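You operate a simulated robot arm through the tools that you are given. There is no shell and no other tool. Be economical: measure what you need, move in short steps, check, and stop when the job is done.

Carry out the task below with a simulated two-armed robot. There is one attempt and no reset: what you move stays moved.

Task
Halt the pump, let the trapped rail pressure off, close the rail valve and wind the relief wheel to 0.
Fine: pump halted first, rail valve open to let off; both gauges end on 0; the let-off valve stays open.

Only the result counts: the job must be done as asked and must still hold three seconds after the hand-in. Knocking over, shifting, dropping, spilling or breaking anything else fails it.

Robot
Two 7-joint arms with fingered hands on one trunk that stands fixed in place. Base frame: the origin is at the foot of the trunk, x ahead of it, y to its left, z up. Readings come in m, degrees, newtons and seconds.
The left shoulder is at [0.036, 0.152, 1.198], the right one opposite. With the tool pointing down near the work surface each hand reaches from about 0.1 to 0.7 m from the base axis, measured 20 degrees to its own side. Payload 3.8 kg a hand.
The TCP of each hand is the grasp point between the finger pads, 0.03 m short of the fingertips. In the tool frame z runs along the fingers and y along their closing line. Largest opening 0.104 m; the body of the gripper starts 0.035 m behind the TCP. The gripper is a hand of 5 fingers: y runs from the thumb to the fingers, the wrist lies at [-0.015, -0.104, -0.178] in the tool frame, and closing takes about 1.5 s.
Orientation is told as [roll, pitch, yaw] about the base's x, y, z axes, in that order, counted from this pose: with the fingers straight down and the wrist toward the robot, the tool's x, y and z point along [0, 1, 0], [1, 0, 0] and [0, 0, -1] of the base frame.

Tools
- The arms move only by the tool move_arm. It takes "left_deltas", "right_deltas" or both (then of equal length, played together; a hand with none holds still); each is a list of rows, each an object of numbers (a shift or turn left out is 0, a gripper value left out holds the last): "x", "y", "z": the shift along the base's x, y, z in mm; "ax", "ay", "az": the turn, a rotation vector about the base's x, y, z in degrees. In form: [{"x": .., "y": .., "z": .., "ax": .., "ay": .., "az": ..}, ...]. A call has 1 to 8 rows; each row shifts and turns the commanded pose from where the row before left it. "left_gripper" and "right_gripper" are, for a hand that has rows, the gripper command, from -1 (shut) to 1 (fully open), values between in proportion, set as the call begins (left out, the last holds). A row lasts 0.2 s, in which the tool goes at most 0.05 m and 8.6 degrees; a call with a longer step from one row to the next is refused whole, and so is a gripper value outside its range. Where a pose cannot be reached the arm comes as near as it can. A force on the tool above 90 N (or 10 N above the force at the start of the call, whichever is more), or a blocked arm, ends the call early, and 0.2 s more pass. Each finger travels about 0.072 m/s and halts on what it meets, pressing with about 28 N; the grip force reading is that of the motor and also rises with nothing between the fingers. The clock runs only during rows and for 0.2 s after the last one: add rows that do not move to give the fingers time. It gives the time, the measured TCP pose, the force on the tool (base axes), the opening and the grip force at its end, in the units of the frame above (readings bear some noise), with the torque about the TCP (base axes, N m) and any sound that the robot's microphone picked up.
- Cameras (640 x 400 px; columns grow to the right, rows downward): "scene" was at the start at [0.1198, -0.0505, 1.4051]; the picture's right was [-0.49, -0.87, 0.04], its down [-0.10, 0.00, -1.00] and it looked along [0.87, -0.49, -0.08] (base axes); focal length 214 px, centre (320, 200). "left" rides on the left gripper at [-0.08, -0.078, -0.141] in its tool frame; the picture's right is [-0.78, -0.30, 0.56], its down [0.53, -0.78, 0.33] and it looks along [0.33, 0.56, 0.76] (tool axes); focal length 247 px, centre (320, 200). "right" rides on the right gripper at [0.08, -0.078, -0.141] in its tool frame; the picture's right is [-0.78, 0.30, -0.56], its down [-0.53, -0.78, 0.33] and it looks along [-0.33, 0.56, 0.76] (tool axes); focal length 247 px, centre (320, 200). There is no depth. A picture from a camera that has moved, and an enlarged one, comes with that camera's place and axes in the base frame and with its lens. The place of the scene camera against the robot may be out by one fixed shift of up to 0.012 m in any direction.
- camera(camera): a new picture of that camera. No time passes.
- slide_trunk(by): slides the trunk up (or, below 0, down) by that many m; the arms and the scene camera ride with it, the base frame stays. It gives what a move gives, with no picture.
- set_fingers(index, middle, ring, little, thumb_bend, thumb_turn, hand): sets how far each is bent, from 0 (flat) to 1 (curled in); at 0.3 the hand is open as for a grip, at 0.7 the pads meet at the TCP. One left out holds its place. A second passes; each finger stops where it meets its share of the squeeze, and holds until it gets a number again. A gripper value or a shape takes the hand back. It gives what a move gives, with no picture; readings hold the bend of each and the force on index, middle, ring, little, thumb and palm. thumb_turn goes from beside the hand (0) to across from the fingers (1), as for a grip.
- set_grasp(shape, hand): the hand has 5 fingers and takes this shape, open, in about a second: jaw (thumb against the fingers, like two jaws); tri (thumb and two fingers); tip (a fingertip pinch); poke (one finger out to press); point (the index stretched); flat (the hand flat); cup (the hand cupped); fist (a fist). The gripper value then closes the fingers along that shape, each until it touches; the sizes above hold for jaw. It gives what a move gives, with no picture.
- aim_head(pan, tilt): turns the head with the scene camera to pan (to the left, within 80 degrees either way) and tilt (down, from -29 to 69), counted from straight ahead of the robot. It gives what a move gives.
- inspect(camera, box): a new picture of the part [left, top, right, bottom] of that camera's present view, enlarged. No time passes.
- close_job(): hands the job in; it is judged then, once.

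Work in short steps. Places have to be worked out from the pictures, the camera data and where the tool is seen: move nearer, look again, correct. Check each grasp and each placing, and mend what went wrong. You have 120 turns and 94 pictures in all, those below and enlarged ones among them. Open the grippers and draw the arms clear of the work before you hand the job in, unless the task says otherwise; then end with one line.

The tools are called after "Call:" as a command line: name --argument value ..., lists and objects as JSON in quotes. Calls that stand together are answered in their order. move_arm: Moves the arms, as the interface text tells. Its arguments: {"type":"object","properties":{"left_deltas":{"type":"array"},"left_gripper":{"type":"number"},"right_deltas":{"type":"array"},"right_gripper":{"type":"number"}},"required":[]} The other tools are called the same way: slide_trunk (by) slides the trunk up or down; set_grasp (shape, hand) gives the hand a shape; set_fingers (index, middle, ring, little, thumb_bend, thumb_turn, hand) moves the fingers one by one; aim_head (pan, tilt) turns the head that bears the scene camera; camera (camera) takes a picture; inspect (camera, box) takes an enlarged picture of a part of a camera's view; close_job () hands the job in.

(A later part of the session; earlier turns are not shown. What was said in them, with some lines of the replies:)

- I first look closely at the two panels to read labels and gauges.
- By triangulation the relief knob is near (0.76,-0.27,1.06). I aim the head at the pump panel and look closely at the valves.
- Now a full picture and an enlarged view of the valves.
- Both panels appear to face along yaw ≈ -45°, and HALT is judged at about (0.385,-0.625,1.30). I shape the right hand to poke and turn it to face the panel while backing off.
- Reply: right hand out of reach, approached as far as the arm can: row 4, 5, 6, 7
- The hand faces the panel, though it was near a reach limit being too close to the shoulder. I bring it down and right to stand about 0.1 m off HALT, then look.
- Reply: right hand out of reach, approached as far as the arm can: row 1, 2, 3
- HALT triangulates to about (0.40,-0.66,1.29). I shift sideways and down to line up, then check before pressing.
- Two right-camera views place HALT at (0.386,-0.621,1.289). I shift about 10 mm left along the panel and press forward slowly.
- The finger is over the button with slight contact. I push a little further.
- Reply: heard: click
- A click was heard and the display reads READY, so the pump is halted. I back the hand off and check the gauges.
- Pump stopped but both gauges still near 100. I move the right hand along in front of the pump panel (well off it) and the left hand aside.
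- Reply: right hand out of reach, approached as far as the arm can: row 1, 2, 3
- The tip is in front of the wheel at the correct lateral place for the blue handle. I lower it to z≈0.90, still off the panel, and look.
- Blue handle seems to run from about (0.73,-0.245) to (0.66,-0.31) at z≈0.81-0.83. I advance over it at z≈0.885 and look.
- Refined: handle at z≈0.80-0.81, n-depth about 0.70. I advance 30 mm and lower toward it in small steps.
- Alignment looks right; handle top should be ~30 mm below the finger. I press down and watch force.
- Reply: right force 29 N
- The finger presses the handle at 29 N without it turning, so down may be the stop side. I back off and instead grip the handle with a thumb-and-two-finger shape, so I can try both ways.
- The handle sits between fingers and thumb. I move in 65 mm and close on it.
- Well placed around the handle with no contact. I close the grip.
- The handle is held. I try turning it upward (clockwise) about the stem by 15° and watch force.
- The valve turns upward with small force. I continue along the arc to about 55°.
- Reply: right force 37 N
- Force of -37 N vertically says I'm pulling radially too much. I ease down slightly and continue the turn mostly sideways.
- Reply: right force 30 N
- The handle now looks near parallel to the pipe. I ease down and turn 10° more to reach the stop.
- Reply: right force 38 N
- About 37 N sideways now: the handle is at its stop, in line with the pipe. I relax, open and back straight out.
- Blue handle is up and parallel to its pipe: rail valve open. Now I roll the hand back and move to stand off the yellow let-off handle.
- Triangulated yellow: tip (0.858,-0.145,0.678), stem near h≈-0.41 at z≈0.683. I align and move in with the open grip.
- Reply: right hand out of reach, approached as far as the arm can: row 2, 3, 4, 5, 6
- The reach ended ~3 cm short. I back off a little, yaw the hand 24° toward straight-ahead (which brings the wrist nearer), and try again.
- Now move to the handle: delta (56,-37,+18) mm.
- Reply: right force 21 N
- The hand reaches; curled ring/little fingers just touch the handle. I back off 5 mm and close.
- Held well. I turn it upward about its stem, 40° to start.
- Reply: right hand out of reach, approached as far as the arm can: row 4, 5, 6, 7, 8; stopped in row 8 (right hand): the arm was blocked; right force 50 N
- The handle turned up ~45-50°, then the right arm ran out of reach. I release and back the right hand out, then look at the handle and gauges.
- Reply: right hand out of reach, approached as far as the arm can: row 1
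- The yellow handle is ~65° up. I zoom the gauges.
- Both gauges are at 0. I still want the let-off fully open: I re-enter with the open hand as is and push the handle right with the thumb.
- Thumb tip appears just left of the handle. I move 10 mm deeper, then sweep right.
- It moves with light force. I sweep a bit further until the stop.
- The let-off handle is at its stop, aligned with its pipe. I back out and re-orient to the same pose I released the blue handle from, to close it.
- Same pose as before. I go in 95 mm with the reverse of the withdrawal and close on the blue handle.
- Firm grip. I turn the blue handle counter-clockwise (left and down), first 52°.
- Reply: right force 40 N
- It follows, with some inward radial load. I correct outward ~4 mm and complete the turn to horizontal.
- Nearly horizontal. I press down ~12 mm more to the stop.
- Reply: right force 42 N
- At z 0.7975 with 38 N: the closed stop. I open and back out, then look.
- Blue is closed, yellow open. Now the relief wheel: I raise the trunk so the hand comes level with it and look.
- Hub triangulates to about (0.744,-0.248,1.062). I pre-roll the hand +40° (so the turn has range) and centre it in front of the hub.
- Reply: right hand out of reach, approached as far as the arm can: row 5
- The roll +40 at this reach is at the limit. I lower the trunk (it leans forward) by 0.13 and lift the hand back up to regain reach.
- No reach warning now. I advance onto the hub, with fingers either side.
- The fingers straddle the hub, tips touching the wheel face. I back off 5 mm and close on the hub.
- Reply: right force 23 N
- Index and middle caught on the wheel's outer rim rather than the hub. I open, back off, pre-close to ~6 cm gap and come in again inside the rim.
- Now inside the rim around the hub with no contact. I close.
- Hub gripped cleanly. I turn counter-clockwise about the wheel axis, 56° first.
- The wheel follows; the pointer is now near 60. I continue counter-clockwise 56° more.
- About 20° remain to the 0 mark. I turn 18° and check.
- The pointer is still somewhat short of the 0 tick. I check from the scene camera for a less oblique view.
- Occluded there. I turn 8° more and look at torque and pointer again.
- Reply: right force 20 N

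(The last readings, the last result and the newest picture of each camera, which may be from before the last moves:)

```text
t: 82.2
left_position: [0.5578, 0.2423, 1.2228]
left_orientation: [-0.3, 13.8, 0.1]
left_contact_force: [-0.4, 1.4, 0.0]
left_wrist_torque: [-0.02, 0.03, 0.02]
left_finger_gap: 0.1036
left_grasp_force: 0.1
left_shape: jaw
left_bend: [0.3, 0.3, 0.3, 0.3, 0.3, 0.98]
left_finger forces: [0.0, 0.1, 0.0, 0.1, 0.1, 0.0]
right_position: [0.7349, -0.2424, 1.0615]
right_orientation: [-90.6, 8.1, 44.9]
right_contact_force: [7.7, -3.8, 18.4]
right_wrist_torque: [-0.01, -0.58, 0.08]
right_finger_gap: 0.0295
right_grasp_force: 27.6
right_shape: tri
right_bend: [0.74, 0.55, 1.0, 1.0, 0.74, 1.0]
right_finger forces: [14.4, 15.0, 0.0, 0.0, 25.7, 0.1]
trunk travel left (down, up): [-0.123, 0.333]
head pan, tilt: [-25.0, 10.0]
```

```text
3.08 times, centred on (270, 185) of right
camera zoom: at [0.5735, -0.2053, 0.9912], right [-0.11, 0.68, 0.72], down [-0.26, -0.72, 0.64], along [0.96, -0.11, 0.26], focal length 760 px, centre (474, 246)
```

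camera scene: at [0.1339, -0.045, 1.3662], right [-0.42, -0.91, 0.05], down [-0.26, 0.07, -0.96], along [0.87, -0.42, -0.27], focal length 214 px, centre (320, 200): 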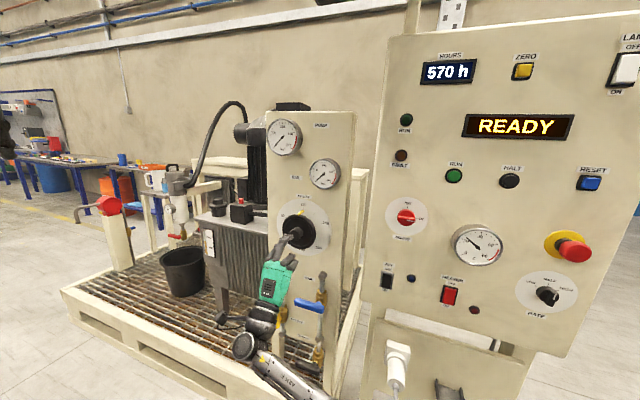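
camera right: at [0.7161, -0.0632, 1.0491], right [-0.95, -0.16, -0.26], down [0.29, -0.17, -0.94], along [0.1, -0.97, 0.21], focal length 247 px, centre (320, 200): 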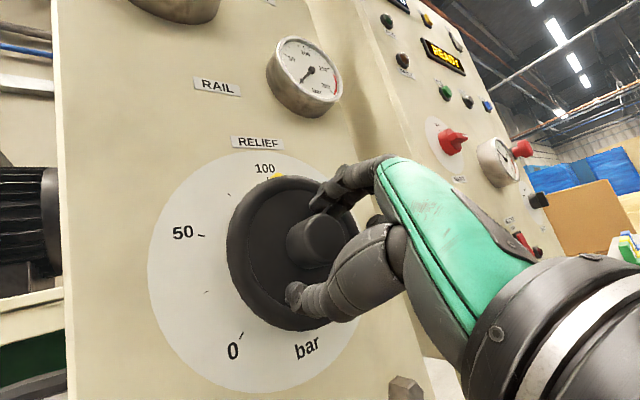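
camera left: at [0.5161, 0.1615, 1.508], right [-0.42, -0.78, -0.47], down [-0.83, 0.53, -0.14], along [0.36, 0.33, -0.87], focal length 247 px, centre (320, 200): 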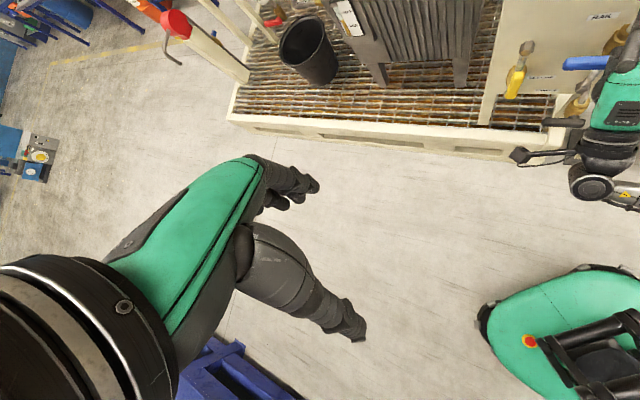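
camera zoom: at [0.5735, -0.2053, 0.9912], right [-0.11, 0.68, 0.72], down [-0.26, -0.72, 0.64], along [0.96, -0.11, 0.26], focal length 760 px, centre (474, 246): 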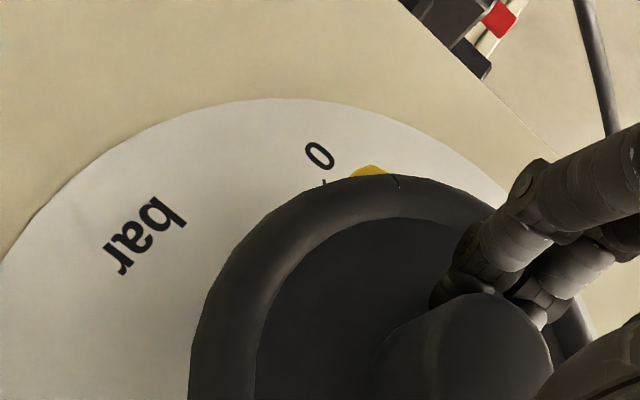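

The pointer no longer moved relative to the dial while torque rose: it seems to be at a stop, with parallax in this view. I release, back straight out and look frontally.

Call:
move_arm --right_deltas '[{"ax": 1.5, "ay": -1.5}, {}, {}, {}]' --right_gripper 0.1

Call:
move_arm --right_deltas '[{"x": -12, "y": 12}, {"x": -20, "y": 20}, {"x": -25, "y": 20}, {"x": -30, "y": 10, "z": -30}, {"x": -30, "z": -35}, {"x": -30, "z": -35}, {"x": -20, "z": -35}]'

Call:
inspect --camera "scene" --box '[240, 30, 400, 180]'

```text
t: 83.2
left_position: [0.5607, 0.2402, 1.2212]
left_orientation: [-0.2, 13.8, 0.0]
left_contact_force: [-0.1, 0.2, 0.0]
left_wrist_torque: [-0.02, -0.03, 0.02]
left_finger_gap: 0.1038
left_grasp_force: 0.1
left_shape: jaw
left_bend: [0.3, 0.3, 0.3, 0.3, 0.3, 0.98]
left_finger forces: [0.1, 0.0, 0.0, 0.1, 0.0, 0.1]
right_position: [0.7361, -0.2427, 1.0572]
right_orientation: [-90.3, 6.3, 45.0]
right_contact_force: [0.3, 0.0, 0.1]
right_wrist_torque: [0.0, 0.04, -0.01]
right_finger_gap: 0.0565
right_grasp_force: 0.1
right_shape: tri
right_bend: [0.74, 0.43, 0.99, 0.99, 0.67, 1.0]
right_finger forces: [0.0, 0.0, 0.1, 0.1, 0.1, 0.0]
trunk travel left (down, up): [-0.123, 0.333]
head pan, tilt: [-25.0, 10.0]
```

```text
t: 84.8
left_position: [0.5593, 0.2407, 1.2223]
left_orientation: [-0.2, 13.7, 0.0]
left_contact_force: [0.0, -0.7, 0.0]
left_wrist_torque: [-0.04, 0.06, 0.02]
left_finger_gap: 0.1037
left_grasp_force: 0.1
left_shape: jaw
left_bend: [0.3, 0.3, 0.3, 0.3, 0.3, 0.98]
left_finger forces: [0.1, 0.1, 0.0, 0.1, 0.0, 0.0]
right_position: [0.5717, -0.1817, 0.9199]
right_orientation: [-90.3, 6.2, 44.9]
right_contact_force: [1.1, 0.0, 0.3]
right_wrist_torque: [-0.01, 0.03, -0.01]
right_finger_gap: 0.0567
right_grasp_force: 0.0
right_shape: tri
right_bend: [0.74, 0.43, 0.99, 0.99, 0.67, 1.0]
right_finger forces: [0.0, 0.1, 0.0, 0.1, 0.0, 0.0]
trunk travel left (down, up): [-0.123, 0.333]
head pan, tilt: [-25.0, 10.0]
```

```text
2.67 times, centred on (320, 105) of scene
camera zoom: at [0.2142, -0.0452, 1.1992], right [-0.4, -0.91, 0.12], down [-0.43, 0.07, -0.9], along [0.81, -0.42, -0.42], focal length 572 px, centre (320, 453)
```

zoom: 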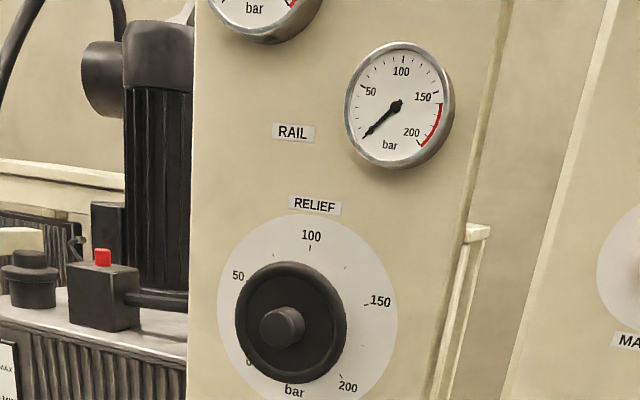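

The pointer is hidden behind the wheel from above. I look with the right camera from lower.

Call:
camera --camera "right"

```text
9 pictures are left
camera right: at [0.411, -0.1424, 0.8477], right [-0.13, 0.66, 0.74], down [-0.27, -0.74, 0.62], along [0.95, -0.12, 0.28], focal length 247 px, centre (320, 200)
```

right: 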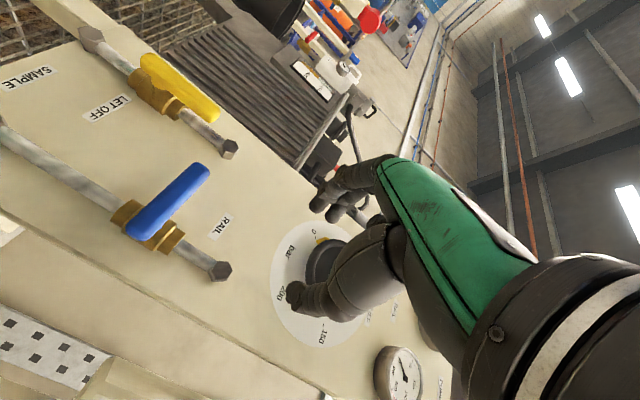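

The pointer seems beside the 0; I enlarge it.

Call:
inspect --camera "right" --box '[265, 205, 375, 305]'

```text
4.00 times, centred on (320, 255) of right
camera zoom: at [0.411, -0.1424, 0.8477], right [-0.13, 0.66, 0.74], down [-0.27, -0.74, 0.62], along [0.95, -0.12, 0.28], focal length 988 px, centre (320, -20)
```

zoom: 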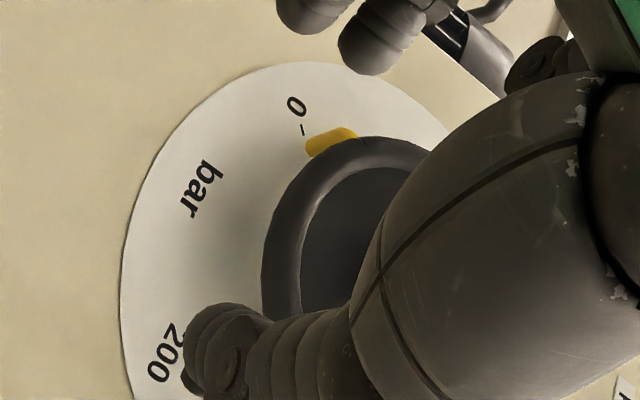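

Likely at 0 but the view is oblique. I roll the hand back upright in front of the panel to get the good low-left view of the dial.

Call:
move_arm --right_deltas '[{"ax": 5.657, "ay": -5.657, "x": 3, "y": 3, "z": 8}, {"ax": 5.657, "ay": -5.657, "x": 3, "y": 3, "z": 8}, {"ax": 5.657, "ay": -5.657, "x": 3, "y": 3, "z": 8}, {"ax": 5.657, "ay": -5.657, "x": 3, "y": 3, "z": 8}, {"ax": 5.657, "ay": -5.657, "x": 3, "y": 3, "z": 8}, {"ax": 5.657, "ay": -5.657, "x": 3, "y": 3, "z": 8}, {"ax": 5.657, "ay": -5.657, "x": 3, "y": 3, "z": 8}, {"ax": 5.657, "ay": -5.657, "x": 3, "y": 3, "z": 8}]'

Call:
move_arm --right_deltas '[{"ax": 5.657, "ay": -5.657, "y": 3}, {"ax": 5.657, "ay": -5.657, "y": 3}, {"ax": 5.657, "ay": -5.657, "y": 3}, {"ax": 5.657, "ay": -5.657, "y": 3}]'

Call:
camera --camera "right"

```text
t: 86.6
left_position: [0.5595, 0.241, 1.2213]
left_orientation: [-0.3, 13.8, 0.0]
left_contact_force: [-0.2, -0.4, -0.5]
left_wrist_torque: [0.0, -0.02, 0.03]
left_finger_gap: 0.1036
left_grasp_force: 0.0
left_shape: jaw
left_bend: [0.3, 0.3, 0.3, 0.3, 0.3, 0.98]
left_finger forces: [0.0, 0.0, 0.1, 0.1, 0.0, 0.0]
right_position: [0.5947, -0.1569, 0.9872]
right_orientation: [-90.3, -57.9, 44.9]
right_contact_force: [-1.5, -0.3, 0.2]
right_wrist_torque: [-0.01, -0.03, 0.03]
right_finger_gap: 0.0567
right_grasp_force: 0.0
right_shape: tri
right_bend: [0.74, 0.43, 0.99, 0.99, 0.67, 1.0]
right_finger forces: [0.0, 0.1, 0.0, 0.0, 0.1, 0.1]
trunk travel left (down, up): [-0.123, 0.333]
head pan, tilt: [-25.0, 10.0]
```

```text
t: 87.6
left_position: [0.5591, 0.2423, 1.2218]
left_orientation: [-0.3, 13.7, 0.1]
left_contact_force: [0.0, -0.2, 0.6]
left_wrist_torque: [0.0, -0.03, 0.01]
left_finger_gap: 0.1037
left_grasp_force: 0.0
left_shape: jaw
left_bend: [0.3, 0.3, 0.3, 0.3, 0.3, 0.98]
left_finger forces: [0.0, 0.0, 0.0, 0.0, 0.0, 0.0]
right_position: [0.5932, -0.1437, 0.9867]
right_orientation: [-75.4, -89.9, 30.1]
right_contact_force: [0.2, -0.1, 0.4]
right_wrist_torque: [0.02, -0.01, 0.01]
right_finger_gap: 0.0569
right_grasp_force: 0.1
right_shape: tri
right_bend: [0.74, 0.43, 0.99, 0.99, 0.67, 1.0]
right_finger forces: [0.0, 0.1, 0.0, 0.1, 0.0, 0.0]
trunk travel left (down, up): [-0.123, 0.333]
head pan, tilt: [-25.0, 10.0]
```

```text
7 pictures are left
camera right: at [0.5519, 0.013, 0.9092], right [-0.94, -0.15, 0.3], down [-0.15, -0.61, -0.78], along [0.3, -0.78, 0.56], focal length 247 px, centre (320, 200)
```

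right: 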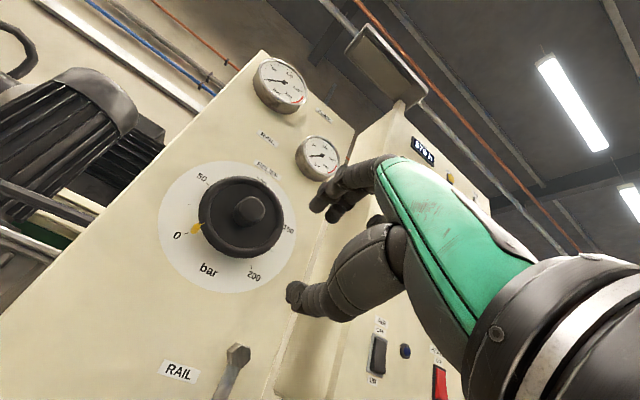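

Here the pointer sits at the 0 mark. I enlarge once more, with the gauges.

Call:
inspect --camera "right" --box '[155, 155, 275, 275]'

Call:
inspect --camera "right" --box '[240, 50, 350, 190]'

```text
3.33 times, centred on (215, 215) of right
camera zoom: at [0.5519, 0.013, 0.9092], right [-0.94, -0.15, 0.3], down [-0.15, -0.61, -0.78], along [0.3, -0.78, 0.56], focal length 823 px, centre (670, 150)
```

zoom: 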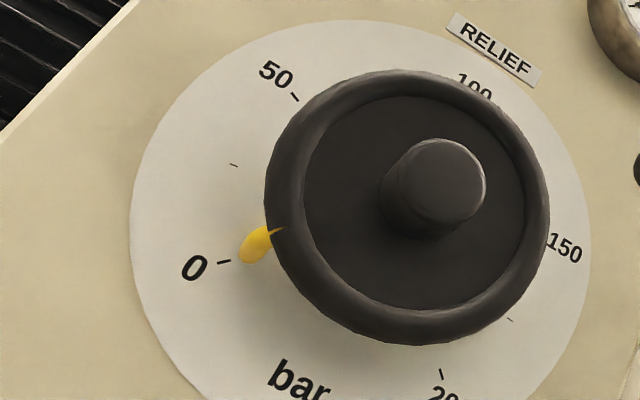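

```text
2.86 times, centred on (295, 120) of right
camera zoom: at [0.5519, 0.013, 0.9092], right [-0.94, -0.15, 0.3], down [-0.15, -0.61, -0.78], along [0.3, -0.78, 0.56], focal length 706 px, centre (391, 429)
```

zoom: 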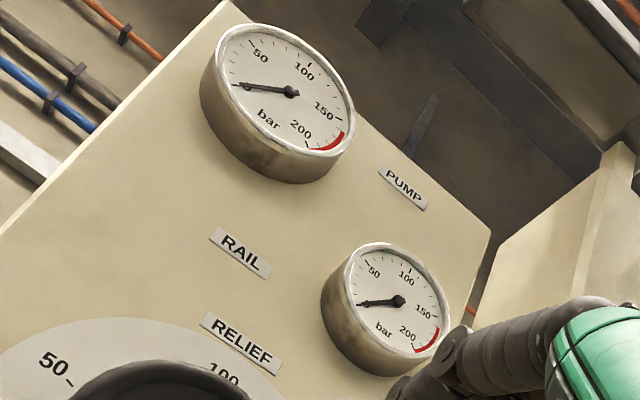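

The relief pointer is on 0 and both gauges read 0. I open the grip and draw the right arm clear before handing in.

Call:
move_arm --right_deltas '[{"x": -20, "y": 10}, {"x": -25, "y": 5}, {"x": -25}, {"x": -25}, {"x": -25}, {}]' --right_gripper 1

Call:
camera --camera "scene"

```text
t: 89.0
left_position: [0.5602, 0.2409, 1.2218]
left_orientation: [-0.2, 13.8, -0.1]
left_contact_force: [0.5, -0.5, 0.6]
left_wrist_torque: [0.01, -0.02, -0.01]
left_finger_gap: 0.1038
left_grasp_force: 0.0
left_shape: jaw
left_bend: [0.3, 0.3, 0.3, 0.3, 0.3, 0.98]
left_finger forces: [0.0, 0.0, 0.0, 0.0, 0.0, 0.1]
right_position: [0.4727, -0.13, 0.9878]
right_orientation: [-65.6, -89.8, 20.3]
right_contact_force: [0.2, -0.3, 0.4]
right_wrist_torque: [-0.02, 0.01, 0.0]
right_finger_gap: 0.104
right_grasp_force: 0.1
right_shape: tri
right_bend: [0.3, 0.3, 0.99, 0.99, 0.3, 0.98]
right_finger forces: [0.0, 0.0, 0.0, 0.0, 0.1, 0.0]
trunk travel left (down, up): [-0.123, 0.333]
head pan, tilt: [-25.0, 10.0]
```

```text
4 pictures are left
camera scene: at [0.2147, -0.0449, 1.1991], right [-0.41, -0.91, 0.12], down [-0.43, 0.07, -0.9], along [0.81, -0.42, -0.42], focal length 214 px, centre (320, 200)
```

scene: 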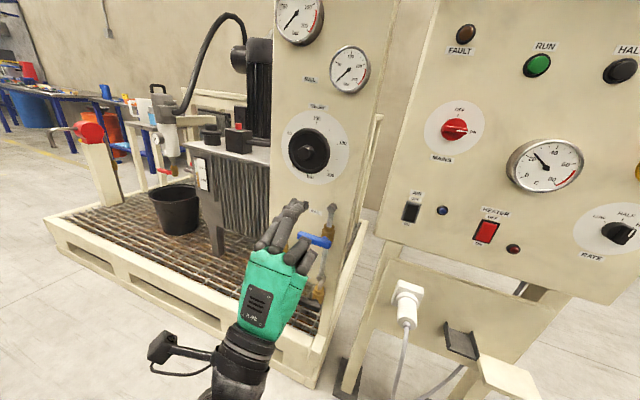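

Everything is in its end state: rail valve closed, both gauges on 0, and the hands clear and open. I hand in.

Call:
close_job

```text
The job is handed in.
```

I halted the pump first, let the rail pressure off through the open rail valve, then closed the rail valve and wound the relief wheel to 0. At hand-in both gauges read 0, the let-off valve was open, and the hands were open and clear of the panels.
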